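You operate a simulated robot arm through the tools that you are given. There is no shell and no other tool. Be economical: measure what you need, move in short steps, check, and stop when the job is done.

The job below is to be done with a simulated two-armed robot. You get a single attempt, and the scene is never put back.

## Task
Wipe up the spill on the top of the blue-marked table with the blue cloth and put it back.

Only the result counts: the job must be done as asked and must still hold three seconds after the hand-in. Knocking over, shifting, dropping, spilling or breaking anything else fails it. Flat cloth is picked up by pressing the open fingertips on it (5 to 10 N) and closing them slowly along it; thin cloth reads only 2 to 8 mm in the jaws.

## Robot
Two 7-joint arms with two-finger grippers on one trunk, on a base that drives. Base frame: it is fixed to the floor where the robot stands at the start and does not move with it; the origin is under the middle of the robot, x ahead of it, y to its left, z up; the surface under the hand at the start is at about z = 765. Units: mm, rad, N and s.
The left shoulder is at the start at [85, 216, 1117], the right one opposite. With the tool pointing down near the work surface each hand reaches from about 320 to 820 mm from the robot's upright axis, wherever it stands, measured 20 degrees to its own side. Payload 3.18 kg a hand.
The TCP of each hand is the grasp point between the finger pads, 30 mm short of the fingertips. In the tool frame z runs along the fingers and y along their closing line. The gripper opens to 144 mm. The gripper's body begins 103 mm behind the TCP.
Orientation is that of the tool frame in the base frame, as [roll, pitch, yaw] about the fixed x, y, z axes, in that order (R = Rz(yaw) Ry(pitch) Rx(roll)). With the fingers straight down and closing along the base's y, the tool's x points along the base's -x, its y along +y and its z along -z.

## Interface
- The arms move only by the tool servo_tool. It takes "left_deltas", "right_deltas" or both (then of equal length, played together; a hand with none holds still); each is a list of rows, each an object (a shift or turn left out is 0, a gripper value left out holds the last) with "travel": the shift along the tool's x, y, z in units of 30 mm (1.0 is 30 mm), a list of three; "rotation": the turn, a rotation vector about the tool's x, y, z in units of 5 degrees (1.0 is 5 degrees), a list of three; "hand": the finger opening in mm, from 0 to 144. In form: [{"travel": [dx, dy, dz], "rotation": [wx, wy, wz], "hand": hand}, ...]. A call has 1 to 10 rows; each row shifts and turns the commanded pose from where the row before left it, along the tool's axes as they then stand. A call with a number of a shift or a turn outside -1 to 1 is refused whole. Each row takes 0.2 s and may step no farther than 50 mm and 0.15 rad from the row before; otherwise, or with a gripper value out of range, the whole call is refused. A pose out of reach is approached as far as the arm can. The call stops where the force on the tool passes 40 N (or 10 N more than at its start, if that is more) or the arm is blocked; 0.2 s more then pass. Each finger halts on what it meets, pressing with about 44 N; the grip force reading is that of the motor and also rises with nothing between the fingers. The clock runs only during rows and for 0.2 s after the last one: add rows that do not move to give the fingers time. It gives the time, the measured TCP pose, the force on the tool (base axes), the opening and the grip force at its end, in the units of the frame above (readings bear some noise), with the torque about the TCP (base axes, N m) and any sound that the robot's microphone picked up.
- Cameras (640 x 400 px; columns grow to the right, rows downward): "scene" is now at [174, 31.7, 1299.2]; the picture's right is [0.37, -0.93, 0.00], its down [-0.60, -0.24, -0.76] and it looks along [0.70, 0.28, -0.65] (base axes); focal length 267 px, centre (320, 200). "left" rides on the left gripper at [76, -16, -143] in its tool frame; the picture's right is [0.21, 0.98, 0.00], its down [-0.84, 0.18, -0.51] and it looks along [-0.50, 0.11, 0.86] (tool axes); focal length 218 px, centre (320, 200). "right" rides on the right gripper at [76, 16, -143] in its tool frame; the picture's right is [-0.21, 0.98, 0.00], its down [-0.84, -0.18, -0.51] and it looks along [-0.50, -0.11, 0.86] (tool axes); focal length 218 px, centre (320, 200). There is no depth. A picture from a camera that has moved, and an enlarged one, comes with that camera's place and axes in the base frame and with its lens.
- grab_frame(camera): a new picture of that camera. No time passes.
- lift_body(by): slides the trunk up (or, below 0, down) by that many mm; the arms and the scene camera ride with it, the base frame stays. It gives what a move gives, with no picture.
- drive_base(legs): drives the robot by 1 to 6 legs, each [ahead, left, turn to the left] in mm, mm and rad, along the robot's own axes; the way and the turn of a leg run together, so that a leg with both is an arc; at most 1500 mm and 3.142 rad a leg. The arms and the cameras ride along, it lands a little off, and it stops where it bumps. It gives what a move gives.
- head_to(pan, tilt): turns the head with the scene camera to pan (to the left, within 1.396 rad either way) and tilt (down, from -0.506 to 1.204), counted from straight ahead of the robot. It gives what a move gives.
- enlarge(camera, box): a new picture of the part [left, top, right, bottom] of that camera's present view, enlarged. No time passes.
- job_done(): hands the job in; it is judged then, once.

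Go step by step. Nothing tells you exact positions but the pictures and the camera data: compare them with the known pose of the tool, close in by small moves and look again before you grip or let go. The budget is 120 turns and 108 pictures, counting those below and the enlarged ones. Unless the task says otherwise, let go and move clear before handing in, and close with one line.

The tools are called after "Request:" as name(argument=value, ...) on one line, values as JSON. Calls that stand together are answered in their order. servo_tool: Moves the arms, as the interface text tells. Its arguments: {"type":"object","properties":{"left_deltas":{"type":"array"},"right_deltas":{"type":"array"}},"required":[]} The other tools are called the same way: lift_body (by) slides the trunk up or down; drive_base (legs) drives the base; head_to (pan, tilt) turns the head that bears the scene camera; grab_frame (camera) takes a picture; enlarge (camera, box) takes an enlarged picture of a part of a camera's view; job_done () hands the job in.

At the start:

```text
clock: 0.0
left_ee_pos: [492.8, 438.8, 1026.4]
left_ee_rot: [-3.141, 0.0, 3.142]
left_force: [0.2, -0.1, -0.1]
left_wrist_torque: [0.01, -0.01, 0.0]
left_opening: 143.7
left_gripper_force: 0.0
right_ee_pos: [494.0, -19.8, 967.3]
right_ee_rot: [-3.14, 0.0, -3.141]
right_force: [0.7, -0.1, 0.7]
right_wrist_torque: [0.01, 0.0, -0.02]
right_opening: 143.8
right_gripper_force: 0.3
trunk travel left (down, up): [-200.0, 169.0]
robot x, y, heading: [0.6, -1.2, -0.002]
head pan, tilt: [0.384, 0.709]
```

scene: 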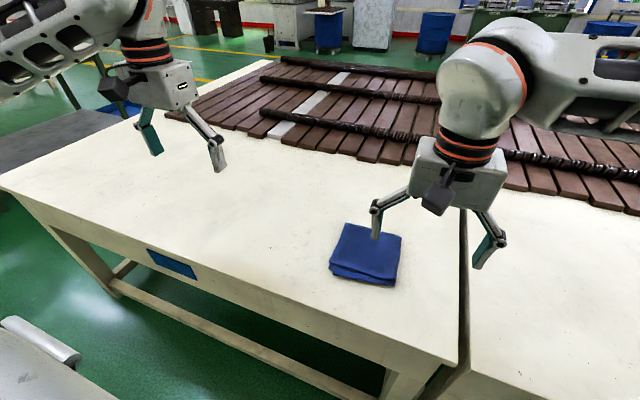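
right: 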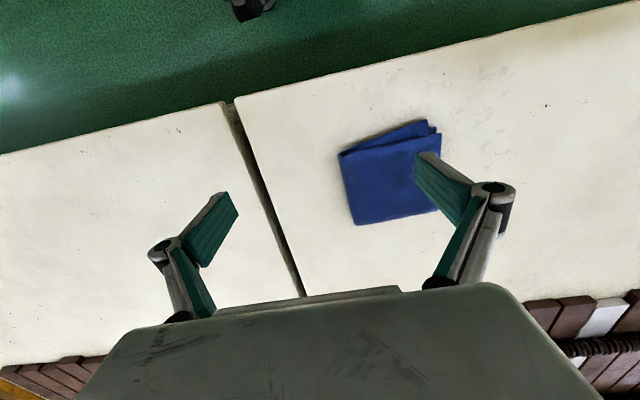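
left: 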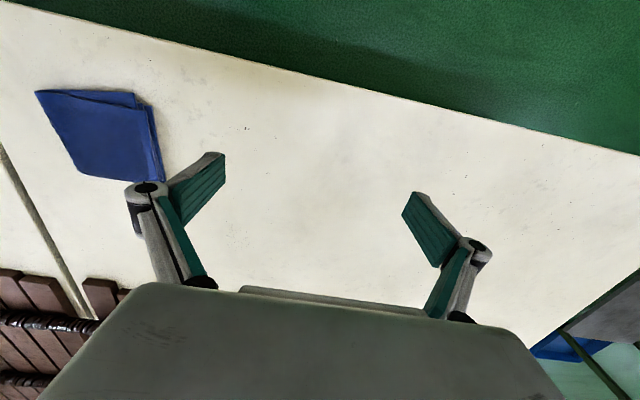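

I see the folded blue cloth on the blue-marked table, but no clear spill yet. I will look more closely at the table top.

Request:
enlarge(camera="scene", box=[0, 100, 320, 300])

Request:
enlarge(camera="scene", box=[200, 130, 480, 305])

Request:
enlarge(camera="left", box=[160, 50, 640, 350])

```text
2.00 times, centred on (160, 200) of scene
camera zoom: at [174.0, 31.7, 1299.2], right [0.37, -0.93, 0.0], down [-0.6, -0.24, -0.76], along [0.7, 0.28, -0.65], focal length 533 px, centre (640, 200)
```

zoom: 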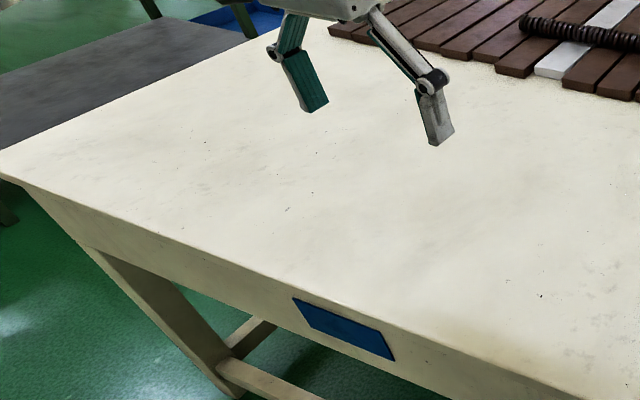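

```text
2.29 times, centred on (340, 218) of scene
camera zoom: at [174.0, 31.7, 1299.2], right [0.37, -0.93, 0.0], down [-0.6, -0.24, -0.76], along [0.7, 0.28, -0.65], focal length 609 px, centre (274, 160)
```

zoom: 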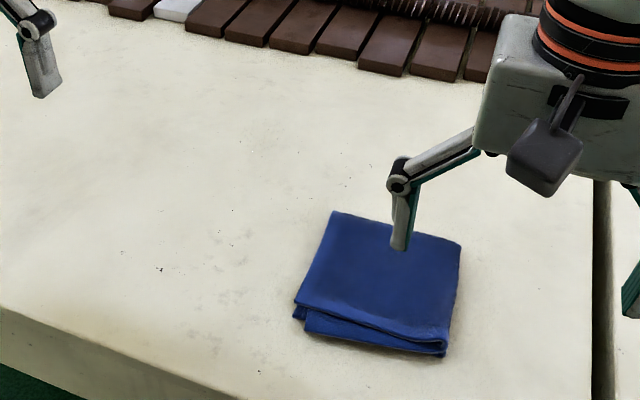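

```text
1.33 times, centred on (400, 200) of left
camera zoom: at [415.3, 423.1, 1167.0], right [-0.21, 0.98, 0.0], down [0.84, 0.18, 0.51], along [0.5, 0.11, -0.86], focal length 291 px, centre (213, 200)
```

zoom: 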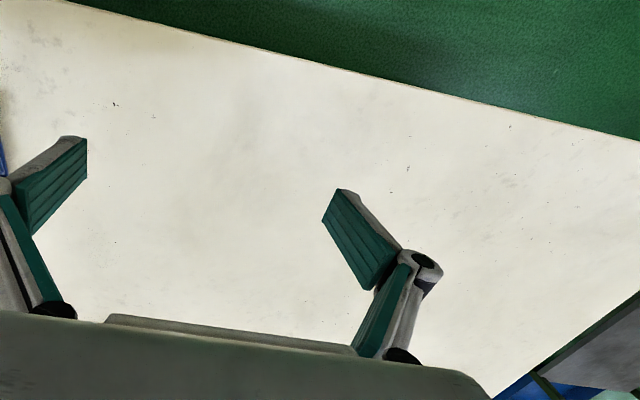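

The cloth is at about (594, 78) on a table top that spans x 430–1040 and y -134–1270. No spill shows yet, so I will turn the head and look at the remaining area.

Request:
head_to(pan=0.75, tilt=0.75)

Request:
enlarge(camera="scene", box=[0, 0, 640, 400])

Request:
enlarge(camera="scene", box=[200, 80, 520, 280])

```text
clock: 0.8
left_ee_pos: [492.7, 438.6, 1023.9]
left_ee_rot: [-3.141, -0.002, 3.141]
left_force: [0.1, 0.6, 0.3]
left_wrist_torque: [0.03, -0.01, -0.01]
left_opening: 144.1
left_gripper_force: 0.0
right_ee_pos: [494.1, -19.7, 966.2]
right_ee_rot: [-3.14, -0.002, 3.141]
right_force: [-0.4, -0.3, 0.0]
right_wrist_torque: [-0.01, 0.0, 0.02]
right_opening: 143.9
right_gripper_force: 0.1
trunk travel left (down, up): [-200.0, 169.0]
robot x, y, heading: [3.9, 1.9, -0.002]
head pan, tilt: [0.75, 0.75]
```

```text
1.00 times, centred on (320, 200) of scene (not enlarged: the box is as wide or as high as the picture)
camera zoom: at [156.2, 56.6, 1295.7], right [0.68, -0.73, 0.0], down [-0.5, -0.46, -0.73], along [0.54, 0.5, -0.68], focal length 267 px, centre (320, 200)
```

zoom: 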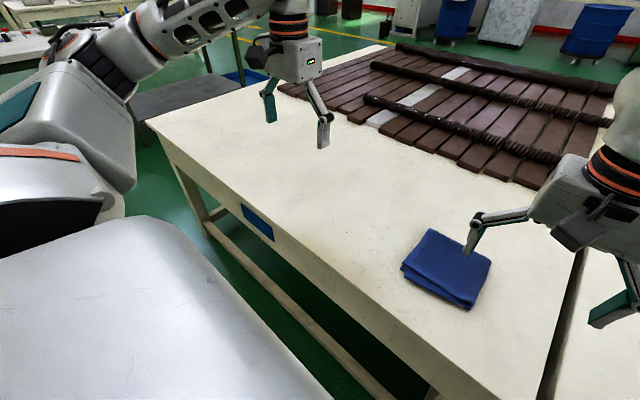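

```text
2.00 times, centred on (360, 180) of scene
camera zoom: at [156.2, 56.6, 1295.7], right [0.68, -0.73, 0.0], down [-0.5, -0.46, -0.73], along [0.54, 0.5, -0.68], focal length 533 px, centre (240, 240)
```

zoom: 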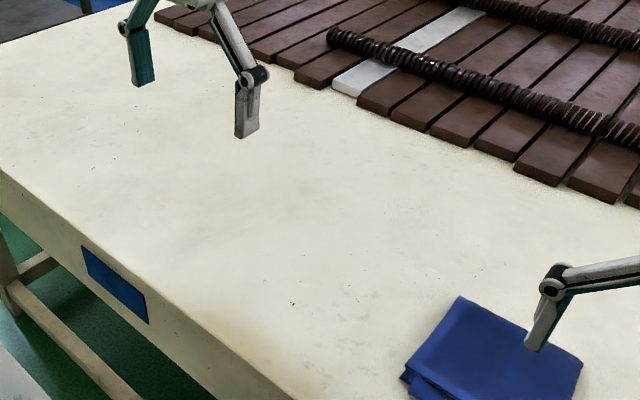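

A faint greyish patch seems to lie near (600, 530). I will look closer with the left wrist camera.

Request:
enlarge(camera="left", box=[220, 80, 460, 230])

Request:
enlarge(camera="scene", box=[220, 110, 400, 222])

```text
2.67 times, centred on (340, 155) of left
camera zoom: at [415.3, 423.1, 1167.0], right [-0.21, 0.98, 0.0], down [0.84, 0.18, 0.51], along [0.5, 0.11, -0.86], focal length 582 px, centre (267, 320)
```

zoom: 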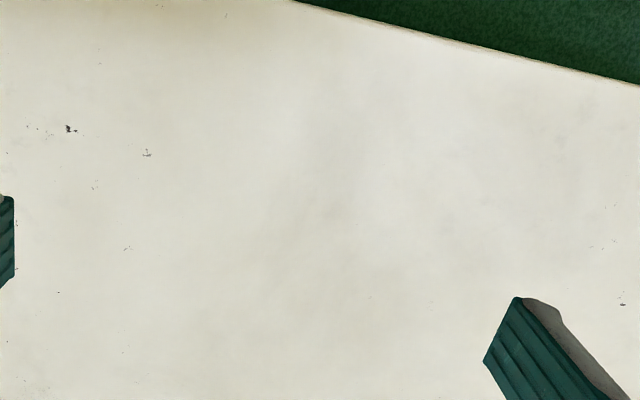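

```text
3.56 times, centred on (310, 166) of scene
camera zoom: at [156.2, 56.6, 1295.7], right [0.68, -0.73, 0.0], down [-0.5, -0.46, -0.73], along [0.54, 0.5, -0.68], focal length 948 px, centre (356, 321)
```

zoom: 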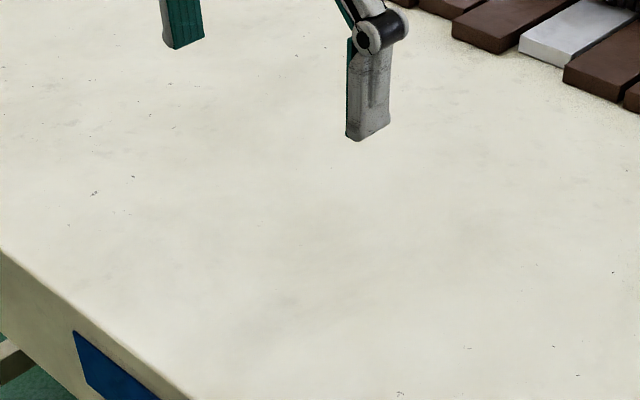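

Nothing there is clearly a spill; it looks like table texture. I will check the rest of the surroundings.

Request:
head_to(pan=0.0, tilt=0.8)

Request:
grab_frame(camera="scene")

Request:
enlarge(camera="right", box=[230, 0, 640, 256])

```text
clock: 1.9
left_ee_pos: [492.6, 438.7, 1025.4]
left_ee_rot: [-3.141, 0.0, 3.141]
left_force: [-0.6, -0.5, 0.7]
left_wrist_torque: [-0.01, 0.01, 0.01]
left_opening: 144.0
left_gripper_force: 0.2
right_ee_pos: [494.2, -18.8, 966.0]
right_ee_rot: [-3.14, 0.0, -3.141]
right_force: [-1.1, 0.1, -0.1]
right_wrist_torque: [0.03, 0.0, 0.0]
right_opening: 143.8
right_gripper_force: 0.0
trunk travel left (down, up): [-200.0, 169.0]
robot x, y, heading: [1.0, -3.0, -0.004]
head pan, tilt: [0.0, 0.799]
```

```text
97 pictures are left
camera scene: at [176.2, 0.2, 1291.7], right [0.0, -1.0, 0.0], down [-0.72, 0.0, -0.7], along [0.7, 0.0, -0.72], focal length 267 px, centre (320, 200)
```

scene: 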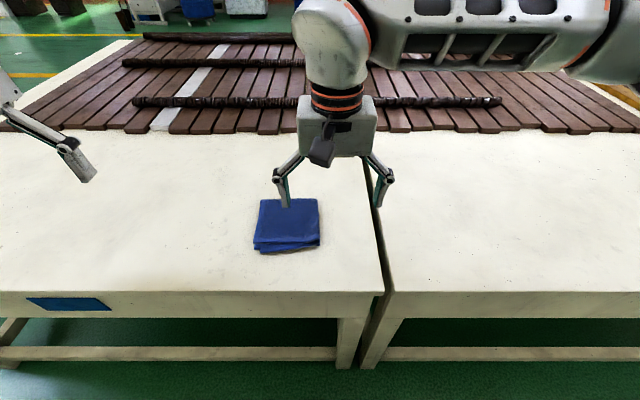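

```text
1.56 times, centred on (435, 128) of right
camera zoom: at [418.1, -3.8, 1108.2], right [0.21, 0.98, 0.0], down [0.84, -0.18, 0.51], along [0.5, -0.11, -0.86], focal length 341 px, centre (140, 312)
```

zoom: 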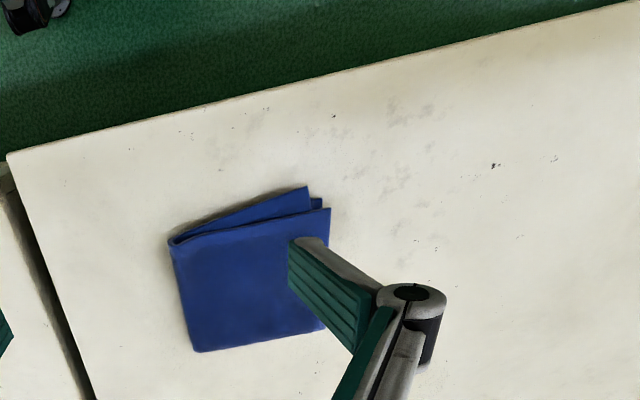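

The right-hand table looks like the same model, so I will compare the two. I will also move the left arm back and up to uncover the table.

Request:
servo_tool(left_deltas=[{"travel": [0.5, 0.8, -0.8]}, {"travel": [0.5, 0.8, -0.8]}, {"travel": [0.5, 0.8, -0.8]}, {"travel": [0.5, 0.8, -0.8]}, {"travel": [0, 0.8, 0]}, {"travel": [0, 0.8, 0]}])

Request:
head_to(pan=0.5, tilt=0.6)

Request:
grab_frame(camera="scene")

Request:
grab_frame(camera="left")

Request:
head_to(pan=-0.5, tilt=0.7)

Request:
grab_frame(camera="scene")

```text
clock: 3.3
left_ee_pos: [457.5, 581.6, 1099.2]
left_ee_rot: [3.142, 0.002, 3.141]
left_force: [0.0, 0.5, 0.1]
left_wrist_torque: [0.01, -0.02, -0.01]
left_opening: 143.9
left_gripper_force: 0.1
left hand out of reach, approached as far as the arm can: row 3, 4
right_ee_pos: [493.4, -20.2, 965.4]
right_ee_rot: [3.141, 0.001, -3.141]
right_force: [0.5, -0.4, -0.1]
right_wrist_torque: [0.0, -0.04, 0.0]
right_opening: 144.1
right_gripper_force: 0.1
trunk travel left (down, up): [-200.0, 169.0]
robot x, y, heading: [-1.1, 1.0, 0.002]
head pan, tilt: [0.0, 0.799]
```

```text
clock: 4.3
left_ee_pos: [455.2, 580.9, 1099.3]
left_ee_rot: [3.14, 0.001, -3.141]
left_force: [0.4, -0.1, -0.3]
left_wrist_torque: [0.03, 0.0, 0.0]
left_opening: 143.9
left_gripper_force: 0.0
right_ee_pos: [494.4, -19.6, 966.6]
right_ee_rot: [3.141, -0.001, 3.141]
right_force: [-0.6, -0.5, -0.3]
right_wrist_torque: [-0.04, 0.0, 0.02]
right_opening: 144.1
right_gripper_force: 0.1
trunk travel left (down, up): [-200.0, 169.0]
robot x, y, heading: [0.1, 2.5, -0.004]
head pan, tilt: [0.499, 0.6]
```

```text
95 pictures are left
camera scene: at [173.2, 42.3, 1308.5], right [0.48, -0.88, 0.0], down [-0.5, -0.27, -0.82], along [0.72, 0.39, -0.57], focal length 267 px, centre (320, 200)
```

scene: 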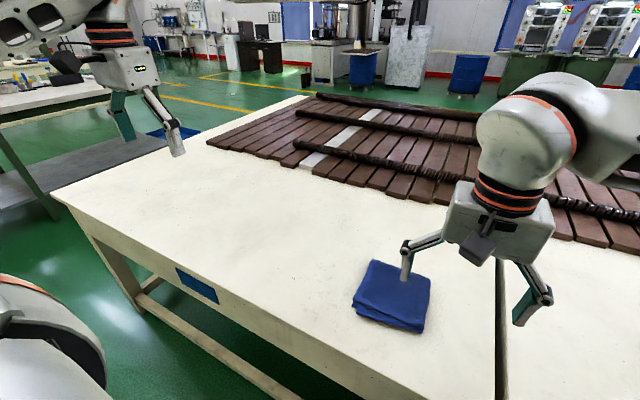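

```text
94 pictures are left
camera left: at [379.6, 565.7, 1241.5], right [-0.21, 0.98, 0.0], down [0.84, 0.18, 0.51], along [0.5, 0.11, -0.86], focal length 218 px, centre (320, 200)
```

left: 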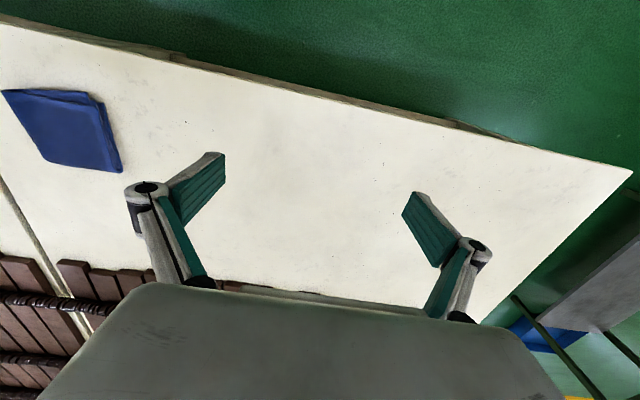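

```text
clock: 5.5
left_ee_pos: [456.6, 580.8, 1098.2]
left_ee_rot: [3.139, 0.003, -3.141]
left_force: [-0.9, -0.1, 0.0]
left_wrist_torque: [0.0, -0.01, -0.01]
left_opening: 143.9
left_gripper_force: 0.1
right_ee_pos: [493.8, -19.6, 966.7]
right_ee_rot: [3.142, 0.0, 3.141]
right_force: [-0.7, 0.1, 0.0]
right_wrist_torque: [0.0, 0.02, -0.02]
right_opening: 143.8
right_gripper_force: 0.1
trunk travel left (down, up): [-200.0, 169.0]
robot x, y, heading: [2.8, 0.4, 0.002]
head pan, tilt: [-0.499, 0.7]
```

```text
93 pictures are left
camera scene: at [170.2, -40.5, 1299.9], right [-0.48, -0.88, 0.0], down [-0.57, 0.31, -0.77], along [0.67, -0.37, -0.64], focal length 267 px, centre (320, 200)
```

scene: 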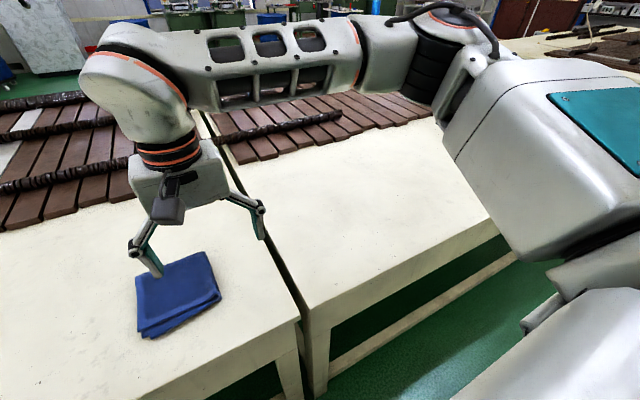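

The spill may be faint, so I will search each part of the table in enlarged views.

Request:
enlarge(camera="left", box=[60, 50, 260, 175])

Request:
enlarge(camera="left", box=[220, 90, 460, 240])

Request:
enlarge(camera="left", box=[420, 120, 640, 258])

Request:
enlarge(camera="right", box=[0, 90, 320, 290])

Request:
enlarge(camera="right", box=[400, 20, 640, 170])

```text
3.20 times, centred on (160, 112) of left
camera zoom: at [379.6, 565.7, 1241.6], right [-0.21, 0.98, 0.0], down [0.84, 0.18, 0.51], along [0.5, 0.11, -0.86], focal length 698 px, centre (832, 480)
```

zoom: 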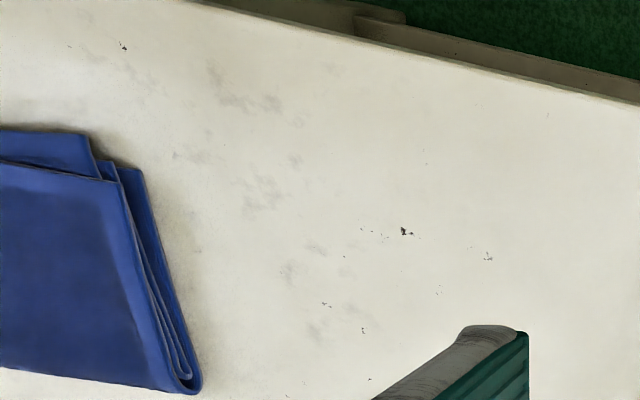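

```text
2.67 times, centred on (340, 165) of left
camera zoom: at [379.6, 565.7, 1241.6], right [-0.21, 0.98, 0.0], down [0.84, 0.18, 0.51], along [0.5, 0.11, -0.86], focal length 582 px, centre (267, 293)
```

zoom: 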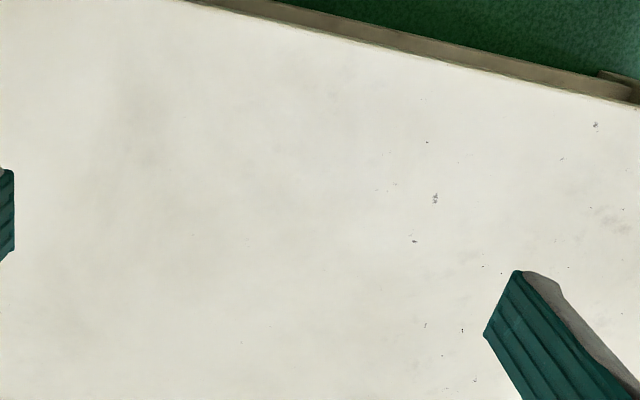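

```text
2.90 times, centred on (530, 189) of left
camera zoom: at [379.6, 565.7, 1241.6], right [-0.21, 0.98, 0.0], down [0.84, 0.18, 0.51], along [0.5, 0.11, -0.86], focal length 633 px, centre (-289, 232)
```

zoom: 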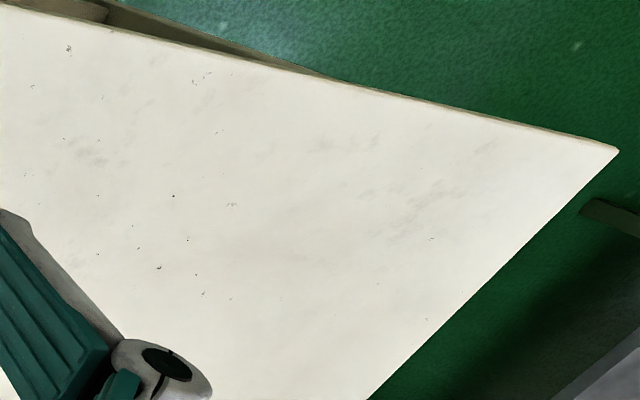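

```text
2.00 times, centred on (160, 190) of right
camera zoom: at [418.1, -3.8, 1108.2], right [0.21, 0.98, 0.0], down [0.84, -0.18, 0.51], along [0.5, -0.11, -0.86], focal length 436 px, centre (640, 220)
```

zoom: 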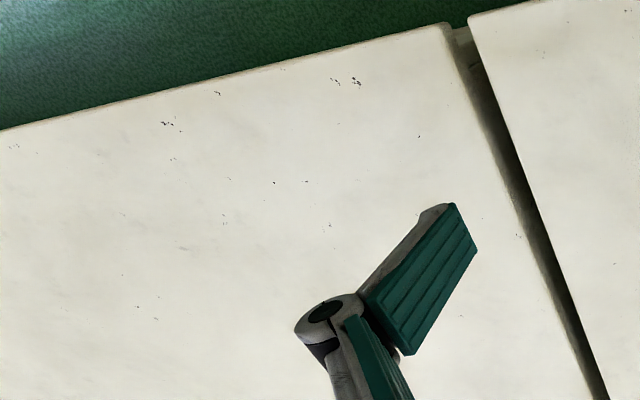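

```text
2.67 times, centred on (520, 95) of right
camera zoom: at [418.1, -3.8, 1108.2], right [0.21, 0.98, 0.0], down [0.84, -0.18, 0.51], along [0.5, -0.11, -0.86], focal length 582 px, centre (-213, 480)
```

zoom: 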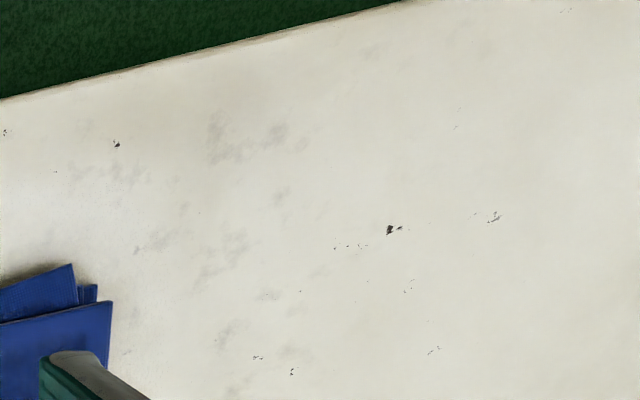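

A large diffuse tan-grey patch near (530, 490) stays put when the arm moves, so it is a candidate. I will get closer looks at it, and at the far part of the table.

Request:
head_to(pan=0.9, tilt=0.7)

Request:
enlarge(camera="scene", box=[160, 60, 480, 260])

Request:
enlarge(camera="scene", box=[320, 100, 600, 275])

Request:
head_to(pan=0.3, tilt=0.5)

Request:
enlarge(camera="scene", box=[120, 150, 440, 350])

```text
clock: 7.1
left_ee_pos: [456.6, 581.4, 1099.7]
left_ee_rot: [3.14, 0.002, -3.142]
left_force: [0.4, -0.7, -0.1]
left_wrist_torque: [-0.01, -0.02, 0.02]
left_opening: 144.1
left_gripper_force: 0.2
right_ee_pos: [494.1, -19.4, 964.5]
right_ee_rot: [3.141, -0.001, -3.141]
right_force: [-0.7, -0.5, -0.3]
right_wrist_torque: [0.03, -0.02, 0.02]
right_opening: 144.0
right_gripper_force: 0.1
trunk travel left (down, up): [-200.0, 169.0]
robot x, y, heading: [3.7, -1.3, -0.001]
head pan, tilt: [0.901, 0.7]
```

```text
2.00 times, centred on (320, 160) of scene
camera zoom: at [148.4, 66.6, 1299.9], right [0.78, -0.62, 0.0], down [-0.4, -0.5, -0.76], along [0.48, 0.6, -0.64], focal length 533 px, centre (320, 280)
```

zoom: 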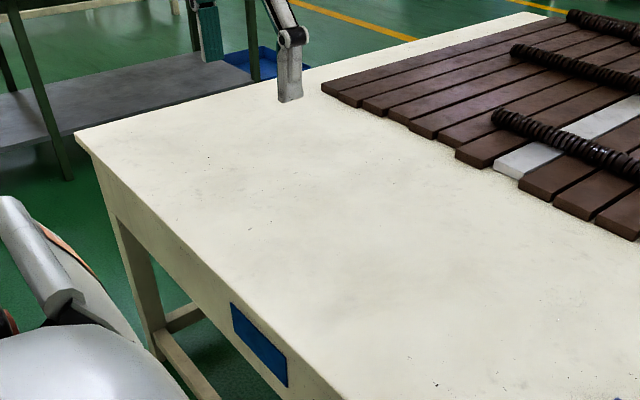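

```text
2.29 times, centred on (460, 188) of scene
camera zoom: at [148.4, 66.6, 1299.9], right [0.78, -0.62, 0.0], down [-0.4, -0.5, -0.76], along [0.48, 0.6, -0.64], focal length 609 px, centre (0, 229)
```

zoom: 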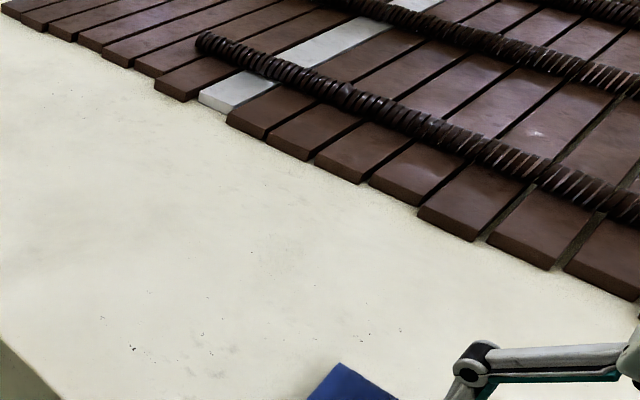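

```text
clock: 8.1
left_ee_pos: [456.7, 580.5, 1099.4]
left_ee_rot: [3.139, 0.003, -3.14]
left_force: [1.0, -0.2, 0.3]
left_wrist_torque: [0.01, -0.01, -0.03]
left_opening: 143.9
left_gripper_force: 0.1
right_ee_pos: [494.6, -20.5, 966.2]
right_ee_rot: [3.141, 0.0, -3.141]
right_force: [-0.5, 0.0, 0.7]
right_wrist_torque: [0.01, -0.03, 0.03]
right_opening: 144.0
right_gripper_force: 0.0
trunk travel left (down, up): [-200.0, 169.0]
robot x, y, heading: [0.5, 0.4, 0.0]
head pan, tilt: [0.3, 0.499]
```

```text
2.00 times, centred on (280, 250) of scene
camera zoom: at [182.4, 27.1, 1317.6], right [0.3, -0.95, 0.0], down [-0.46, -0.14, -0.88], along [0.84, 0.26, -0.48], focal length 533 px, centre (400, 100)
```

zoom: 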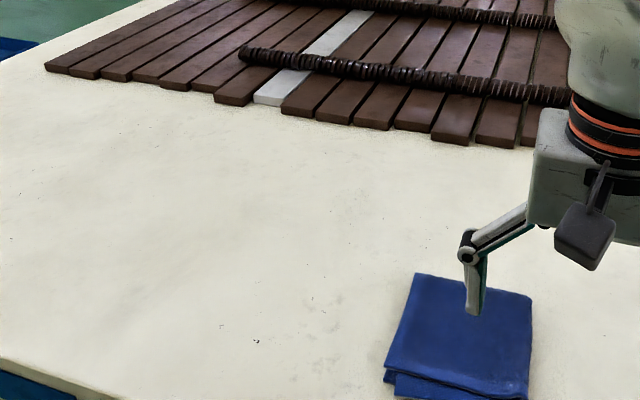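

I will bring the left wrist camera close over the candidate patch.

Request:
servo_tool(left_deltas=[{"travel": [-0.1, -0.7, 0.9]}, {"travel": [-0.1, -0.7, 0.9]}, {"travel": [-0.1, -0.7, 0.9]}, {"travel": [-0.1, -0.7, 0.9]}, {"travel": [-0.1, -0.7, 0.9]}, {"travel": [-0.1, -0.7, 0.9]}])

Request:
grab_frame(camera="left")

Request:
enlarge(camera="scene", box=[120, 180, 300, 292])

```text
clock: 9.5
left_ee_pos: [475.8, 452.0, 938.2]
left_ee_rot: [-3.141, -0.001, -3.141]
left_force: [0.8, 0.0, -0.1]
left_wrist_torque: [0.01, 0.0, 0.02]
left_opening: 143.7
left_gripper_force: 0.0
right_ee_pos: [495.1, -20.4, 965.0]
right_ee_rot: [-3.141, -0.003, -3.141]
right_force: [-1.0, 0.0, -0.1]
right_wrist_torque: [0.03, 0.0, 0.01]
right_opening: 144.0
right_gripper_force: 0.1
trunk travel left (down, up): [-200.0, 169.0]
robot x, y, heading: [-0.3, 0.4, -0.002]
head pan, tilt: [0.3, 0.499]
```

```text
84 pictures are left
camera left: at [398.6, 437.7, 1079.6], right [-0.21, 0.98, 0.0], down [0.84, 0.18, 0.51], along [0.5, 0.11, -0.86], focal length 218 px, centre (320, 200)
```

left: 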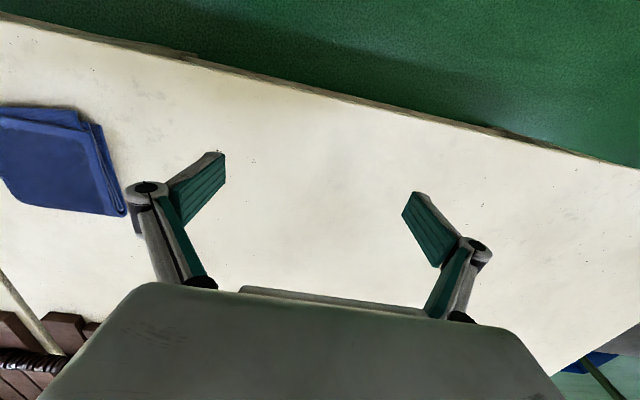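

```text
3.56 times, centred on (210, 236) of scene
camera zoom: at [183.1, 26.9, 1317.5], right [0.3, -0.96, 0.0], down [-0.46, -0.14, -0.88], along [0.84, 0.26, -0.48], focal length 948 px, centre (711, 72)
```

zoom: 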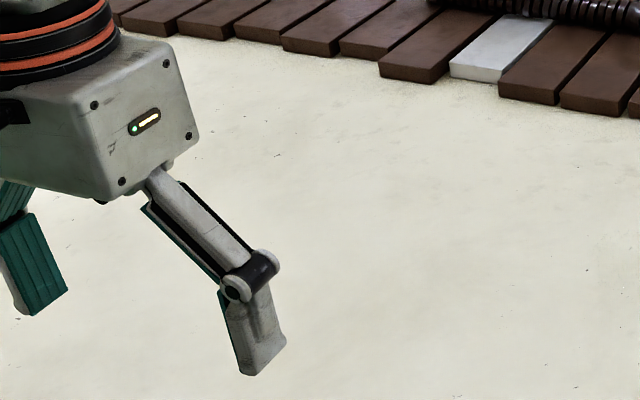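

There are still no sharp spill edges. I will look around the room to make sure this is the only blue-marked table.

Request:
head_to(pan=1.39, tilt=0.4)

Request:
grab_frame(camera="scene")

Request:
head_to(pan=-1.2, tilt=0.4)

Request:
grab_frame(camera="scene")

```text
clock: 10.8
left_ee_pos: [475.0, 454.2, 937.7]
left_ee_rot: [-3.14, 0.0, -3.141]
left_force: [0.1, -0.1, 0.2]
left_wrist_torque: [0.02, 0.02, 0.01]
left_opening: 144.2
left_gripper_force: 0.0
right_ee_pos: [494.3, -20.1, 965.4]
right_ee_rot: [-3.141, 0.002, -3.141]
right_force: [-0.2, -0.3, 0.2]
right_wrist_torque: [0.02, -0.02, -0.02]
right_opening: 143.9
right_gripper_force: 0.0
trunk travel left (down, up): [-200.0, 169.0]
robot x, y, heading: [-1.2, 2.4, 0.003]
head pan, tilt: [1.389, 0.4]
```

```text
82 pictures are left
camera scene: at [112.3, 91.2, 1326.8], right [0.98, -0.18, 0.0], down [-0.07, -0.38, -0.92], along [0.17, 0.91, -0.39], focal length 267 px, centre (320, 200)
```

scene: 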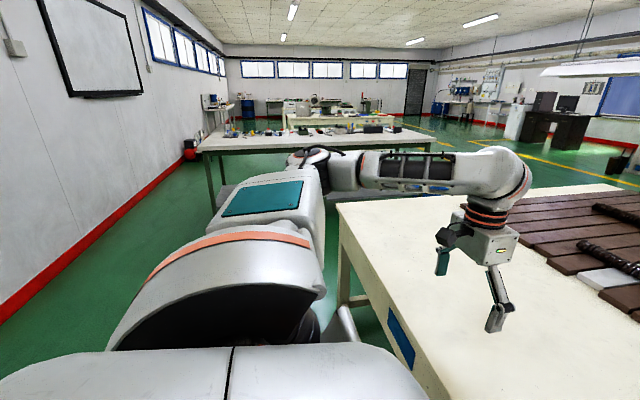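

```text
clock: 13.1
left_ee_pos: [475.7, 454.2, 938.0]
left_ee_rot: [-3.141, 0.0, 3.141]
left_force: [-0.4, -0.4, 0.3]
left_wrist_torque: [-0.03, -0.02, -0.01]
left_opening: 144.2
left_gripper_force: 0.1
right_ee_pos: [494.5, -20.6, 966.9]
right_ee_rot: [3.141, 0.0, 3.141]
right_force: [1.2, -0.2, 1.1]
right_wrist_torque: [-0.01, 0.01, -0.03]
right_opening: 144.0
right_gripper_force: 0.2
trunk travel left (down, up): [-200.0, 169.0]
robot x, y, heading: [-0.3, 1.3, 0.002]
head pan, tilt: [-1.201, 0.4]
```

```text
81 pictures are left
camera scene: at [129.1, -86.2, 1326.8], right [-0.93, -0.36, 0.0], down [-0.14, 0.36, -0.92], along [0.33, -0.86, -0.39], focal length 267 px, centre (320, 200)
```

scene: 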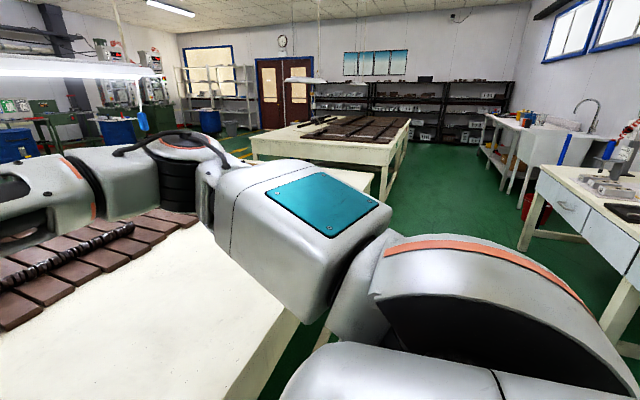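

Other tables exist, but only this one has a visible blue mark. I will scan the far part of its top with the left wrist camera.

Request:
servo_tool(left_deltas=[{"travel": [-0.9, -0.4, -0.5]}, {"travel": [-0.9, -0.4, -0.5]}, {"travel": [-0.9, -0.4, -0.5]}, {"travel": [-0.9, -0.4, -0.5]}, {"travel": [-0.9, -0.4, -0.5]}, {"travel": [-0.9, -0.4, -0.5]}])

Request:
enlarge(camera="left", box=[100, 60, 560, 348])

Request:
servo_tool(left_deltas=[{"travel": [0, 0.9, 0]}, {"travel": [0, 0.9, 0]}, {"travel": [0, 0.9, 0]}, {"travel": [0, 0.9, 0]}, {"travel": [0, 0.9, 0]}, {"travel": [0, 0.9, 0]}, {"travel": [0, 0.9, 0]}, {"travel": [0, 0.9, 0]}])

Request:
enlarge(camera="left", box=[100, 60, 560, 348])

```text
clock: 14.5
left_ee_pos: [639.5, 381.2, 1025.2]
left_ee_rot: [-3.141, -0.001, 3.142]
left_force: [-0.5, 0.8, -0.5]
left_wrist_torque: [0.0, 0.0, 0.0]
left_opening: 144.0
left_gripper_force: 0.0
right_ee_pos: [494.5, -20.3, 965.9]
right_ee_rot: [3.141, -0.001, -3.141]
right_force: [0.5, 0.5, 0.0]
right_wrist_torque: [0.05, 0.01, -0.01]
right_opening: 144.2
right_gripper_force: 0.0
trunk travel left (down, up): [-200.0, 169.0]
robot x, y, heading: [0.6, 2.0, 0.003]
head pan, tilt: [-1.201, 0.4]
```

```text
1.39 times, centred on (330, 204) of left
camera zoom: at [562.9, 365.8, 1167.6], right [-0.21, 0.98, 0.0], down [0.84, 0.18, 0.51], along [0.5, 0.11, -0.86], focal length 303 px, centre (306, 194)
```

zoom: 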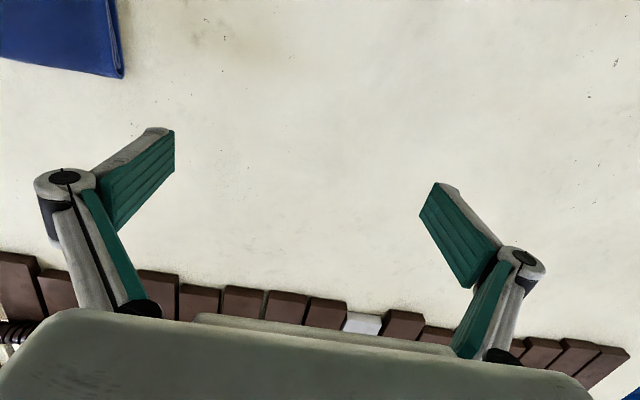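

```text
clock: 16.3
left_ee_pos: [638.5, 598.4, 1026.7]
left_ee_rot: [-3.141, 0.0, -3.141]
left_force: [-0.6, -0.7, 0.8]
left_wrist_torque: [0.0, 0.0, 0.02]
left_opening: 143.9
left_gripper_force: 0.1
right_ee_pos: [494.1, -19.9, 966.0]
right_ee_rot: [-3.141, -0.001, -3.141]
right_force: [-0.4, -0.8, -0.7]
right_wrist_torque: [0.03, 0.01, 0.0]
right_opening: 144.1
right_gripper_force: 0.0
trunk travel left (down, up): [-200.0, 169.0]
robot x, y, heading: [-4.3, 1.8, -0.003]
head pan, tilt: [-1.201, 0.4]
```

```text
1.39 times, centred on (330, 204) of left
camera zoom: at [561.4, 582.8, 1169.6], right [-0.21, 0.98, 0.0], down [0.84, 0.18, 0.51], along [0.5, 0.11, -0.86], focal length 303 px, centre (306, 194)
```

zoom: 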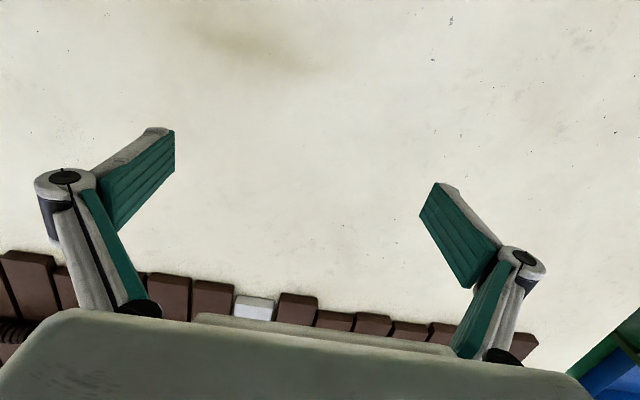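

A brownish patch shows near (604, 512), but a similar one showed in the previous view. I will take the full frame to check it.

Request:
grab_frame(camera="left")

Request:
enlarge(camera="left", box=[160, 0, 400, 150])

Request:
head_to(pan=0.6, tilt=0.7)

Request:
grab_frame(camera="scene")

```text
78 pictures are left
camera left: at [561.4, 582.8, 1169.6], right [-0.21, 0.98, 0.0], down [0.84, 0.18, 0.51], along [0.5, 0.11, -0.86], focal length 218 px, centre (320, 200)
```

left: 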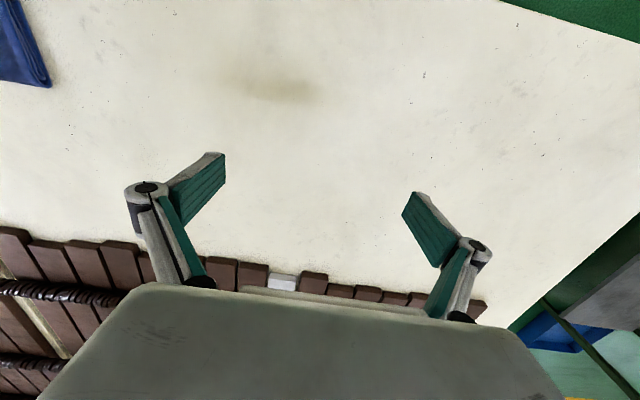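

```text
2.67 times, centred on (280, 75) of left
camera zoom: at [561.4, 582.8, 1169.6], right [-0.21, 0.98, 0.0], down [0.84, 0.18, 0.51], along [0.5, 0.11, -0.86], focal length 582 px, centre (427, 533)
```

zoom: 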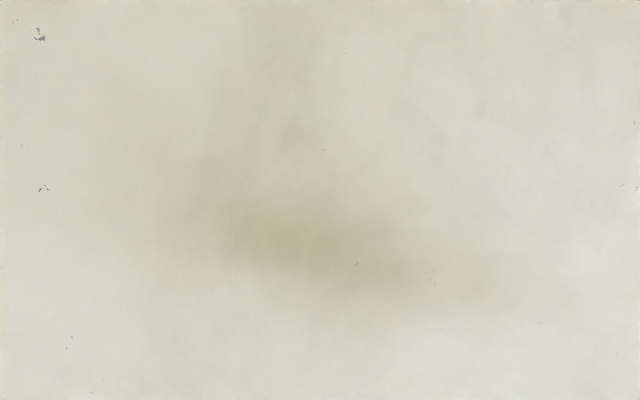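

```text
clock: 18.1
left_ee_pos: [637.9, 597.5, 1027.0]
left_ee_rot: [3.14, 0.0, -3.139]
left_force: [0.2, 0.5, -1.0]
left_wrist_torque: [0.02, 0.02, -0.02]
left_opening: 143.9
left_gripper_force: 0.0
right_ee_pos: [494.6, -19.9, 964.8]
right_ee_rot: [3.141, 0.0, 3.141]
right_force: [0.2, 0.2, -0.4]
right_wrist_torque: [0.02, 0.01, 0.0]
right_opening: 144.1
right_gripper_force: 0.0
trunk travel left (down, up): [-200.0, 169.0]
robot x, y, heading: [-0.4, -1.0, 0.001]
head pan, tilt: [0.6, 0.7]
```

```text
76 pictures are left
camera scene: at [165.7, 48.0, 1299.9], right [0.56, -0.83, 0.0], down [-0.53, -0.36, -0.77], along [0.63, 0.43, -0.64], focal length 267 px, centre (320, 200)
```

scene: 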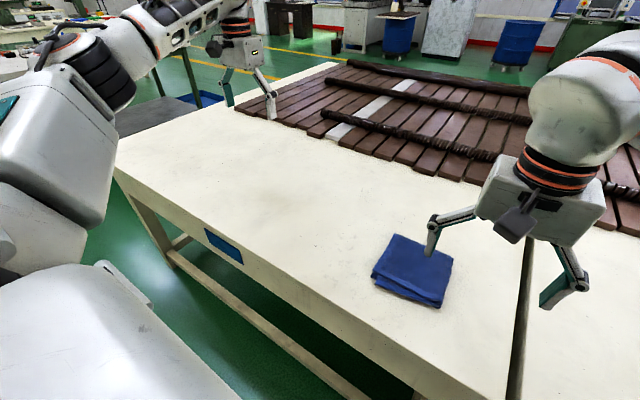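

That patch follows the camera, so it is the hand's shadow or reflection and not a spill. I will scan the right-hand part the same way with the right hand.

Request:
servo_tool(right_deltas=[{"travel": [-0.8, 0, -0.5]}, {"travel": [-0.8, 0, -0.5]}, {"travel": [-0.8, 0.0, -0.5]}, {"travel": [-0.8, 0.5, -0.5]}, {"travel": [-0.8, 0.9, 0]}, {"travel": [-0.8, 0.9, 0]}, {"travel": [-0.8, 0.9, 0]}])

Request:
grab_frame(camera="right")

Request:
enlarge(camera="right", box=[200, 50, 520, 250])

Request:
head_to(pan=0.2, tilt=0.9)

Request:
grab_frame(camera="scene")

```text
clock: 19.8
left_ee_pos: [638.7, 597.9, 1025.8]
left_ee_rot: [-3.139, 0.0, 3.139]
left_force: [0.7, 0.6, -0.6]
left_wrist_torque: [-0.07, 0.02, 0.03]
left_opening: 143.8
left_gripper_force: 0.1
right_ee_pos: [704.1, -17.5, 1053.2]
right_ee_rot: [3.051, -0.008, 2.988]
right_force: [0.0, 0.1, -0.4]
right_wrist_torque: [-0.07, 0.01, -0.01]
right_opening: 144.0
right_gripper_force: 0.0
right hand out of reach, approached as far as the arm can: row 7
trunk travel left (down, up): [-200.0, 169.0]
robot x, y, heading: [1.6, -0.7, -0.006]
head pan, tilt: [0.6, 0.7]
stopped in row 7 (right hand): the arm was blocked; the commanded pose is now the measured one
```

```text
75 pictures are left
camera right: at [629.8, -2.2, 1197.2], right [0.36, 0.93, 0.09], down [0.8, -0.35, 0.48], along [0.48, -0.1, -0.87], focal length 218 px, centre (320, 200)
```

right: 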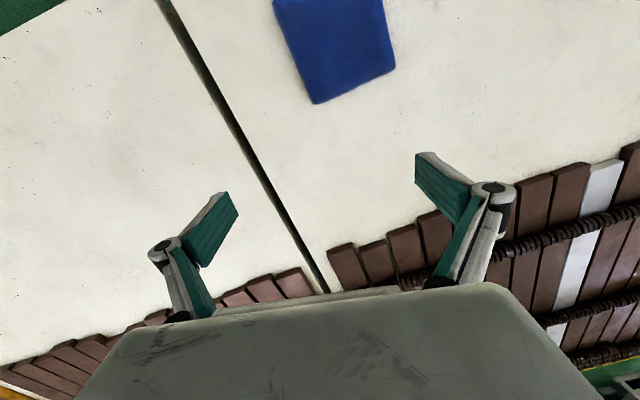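

```text
2.00 times, centred on (360, 150) of right
camera zoom: at [629.8, -2.2, 1197.2], right [0.36, 0.93, 0.09], down [0.8, -0.35, 0.48], along [0.48, -0.1, -0.87], focal length 436 px, centre (240, 300)
```

zoom: 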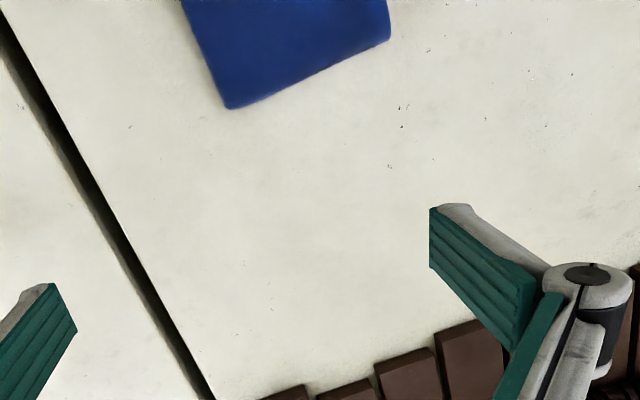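

```text
clock: 20.7
left_ee_pos: [638.1, 594.9, 1027.3]
left_ee_rot: [-3.14, 0.001, 3.141]
left_force: [-0.2, 1.1, -0.4]
left_wrist_torque: [-0.02, 0.02, 0.02]
left_opening: 143.9
left_gripper_force: 0.0
right_ee_pos: [703.8, -16.9, 1054.8]
right_ee_rot: [3.049, -0.005, 2.989]
right_force: [-0.3, 1.2, -1.2]
right_wrist_torque: [-0.01, -0.01, -0.02]
right_opening: 144.1
right_gripper_force: 0.1
trunk travel left (down, up): [-200.0, 169.0]
robot x, y, heading: [1.7, 1.2, -0.001]
head pan, tilt: [0.201, 0.901]
```

```text
73 pictures are left
camera scene: at [169.6, 15.1, 1283.8], right [0.2, -0.98, 0.0], down [-0.77, -0.16, -0.62], along [0.61, 0.12, -0.78], focal length 267 px, centre (320, 200)
```

scene: 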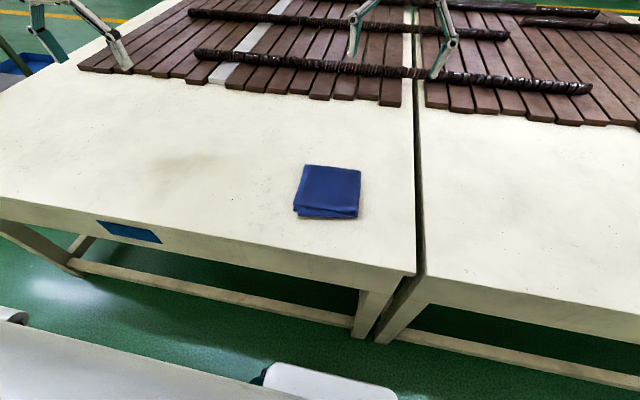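

With the arms clear, a brownish smear shows at about (620, 490), which fits the second wrist view. I will enlarge it.

Request:
enlarge(camera="scene", box=[100, 110, 300, 235])

Request:
head_to(pan=0.7, tilt=0.9)

Request:
enlarge(camera="scene", box=[200, 50, 440, 200])

```text
3.20 times, centred on (200, 172) of scene
camera zoom: at [169.6, 15.1, 1283.8], right [0.2, -0.98, 0.0], down [-0.77, -0.16, -0.62], along [0.61, 0.12, -0.78], focal length 853 px, centre (704, 288)
```

zoom: 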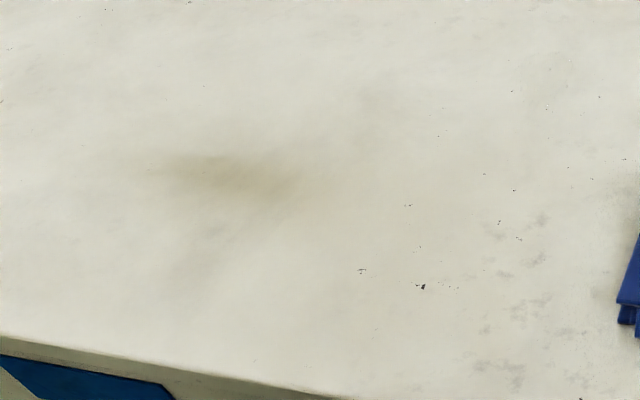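

```text
clock: 21.6
left_ee_pos: [639.5, 595.4, 1028.1]
left_ee_rot: [-3.141, 0.003, 3.14]
left_force: [-0.3, -0.3, 0.4]
left_wrist_torque: [0.04, 0.02, 0.01]
left_opening: 143.7
left_gripper_force: 0.0
right_ee_pos: [703.7, -18.6, 1053.6]
right_ee_rot: [3.049, -0.006, 2.991]
right_force: [0.3, 0.5, -0.2]
right_wrist_torque: [-0.04, -0.01, -0.03]
right_opening: 143.9
right_gripper_force: 0.0
trunk travel left (down, up): [-200.0, 169.0]
robot x, y, heading: [0.5, 0.1, 0.0]
head pan, tilt: [0.7, 0.901]
```

```text
2.67 times, centred on (320, 125) of scene
camera zoom: at [153.4, 48.4, 1283.8], right [0.64, -0.77, 0.0], down [-0.6, -0.5, -0.62], along [0.48, 0.4, -0.78], focal length 711 px, centre (320, 400)
```

zoom: 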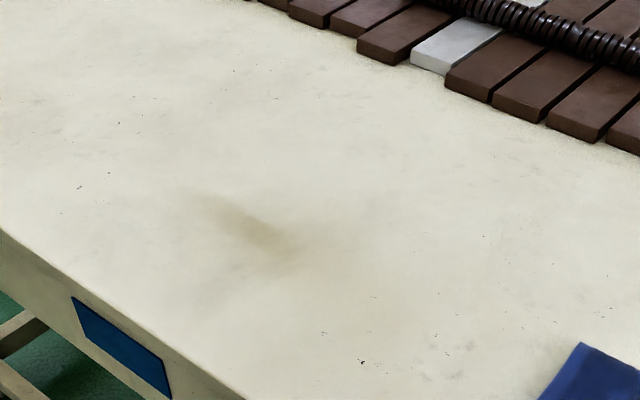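

This could still be the left arm's shadow, so I will move the left arm and see whether the patch moves with it.

Request:
servo_tool(left_deltas=[{"travel": [0.6, -0.9, 0]}, {"travel": [0.6, -0.9, 0]}, {"travel": [0.6, -0.9, 0]}, {"travel": [0.6, -0.9, 0]}, {"travel": [0.6, -0.9, 0]}, {"travel": [0.6, -0.9, 0]}, {"travel": [0.6, -0.9, 0]}, {"travel": [0.6, -0.9, 0]}])

Request:
enlarge(camera="scene", box=[200, 50, 440, 200])

Request:
grab_frame(camera="scene")

```text
clock: 23.4
left_ee_pos: [496.8, 378.0, 1029.3]
left_ee_rot: [-3.141, 0.002, 3.139]
left_force: [0.9, -0.4, 0.0]
left_wrist_torque: [0.03, -0.04, 0.0]
left_opening: 144.0
left_gripper_force: 0.1
right_ee_pos: [703.3, -18.2, 1053.8]
right_ee_rot: [3.05, -0.005, 2.99]
right_force: [-0.3, -0.2, 0.1]
right_wrist_torque: [-0.01, 0.02, -0.02]
right_opening: 143.9
right_gripper_force: 0.1
trunk travel left (down, up): [-200.0, 169.0]
robot x, y, heading: [-1.4, -3.1, -0.003]
head pan, tilt: [0.7, 0.901]
```

```text
2.67 times, centred on (320, 125) of scene
camera zoom: at [153.1, 47.9, 1283.9], right [0.64, -0.77, 0.0], down [-0.6, -0.5, -0.62], along [0.48, 0.4, -0.78], focal length 711 px, centre (320, 400)
```

zoom: 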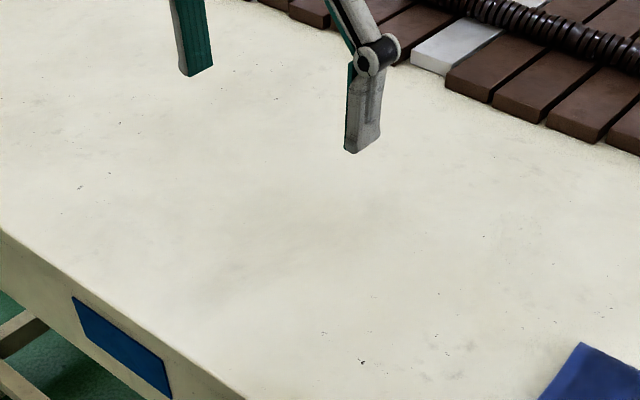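

```text
69 pictures are left
camera scene: at [153.1, 47.9, 1283.9], right [0.64, -0.77, 0.0], down [-0.6, -0.5, -0.62], along [0.48, 0.4, -0.78], focal length 267 px, centre (320, 200)
```

scene: 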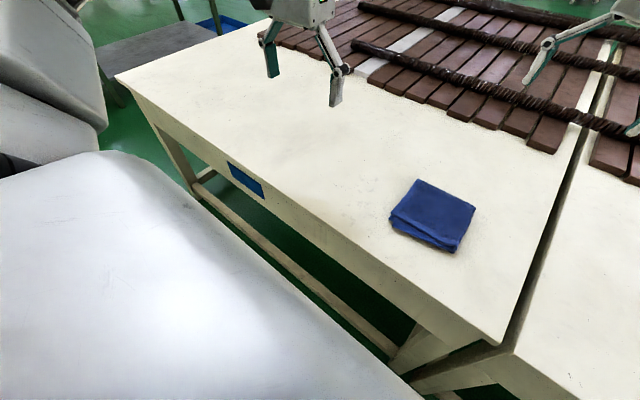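

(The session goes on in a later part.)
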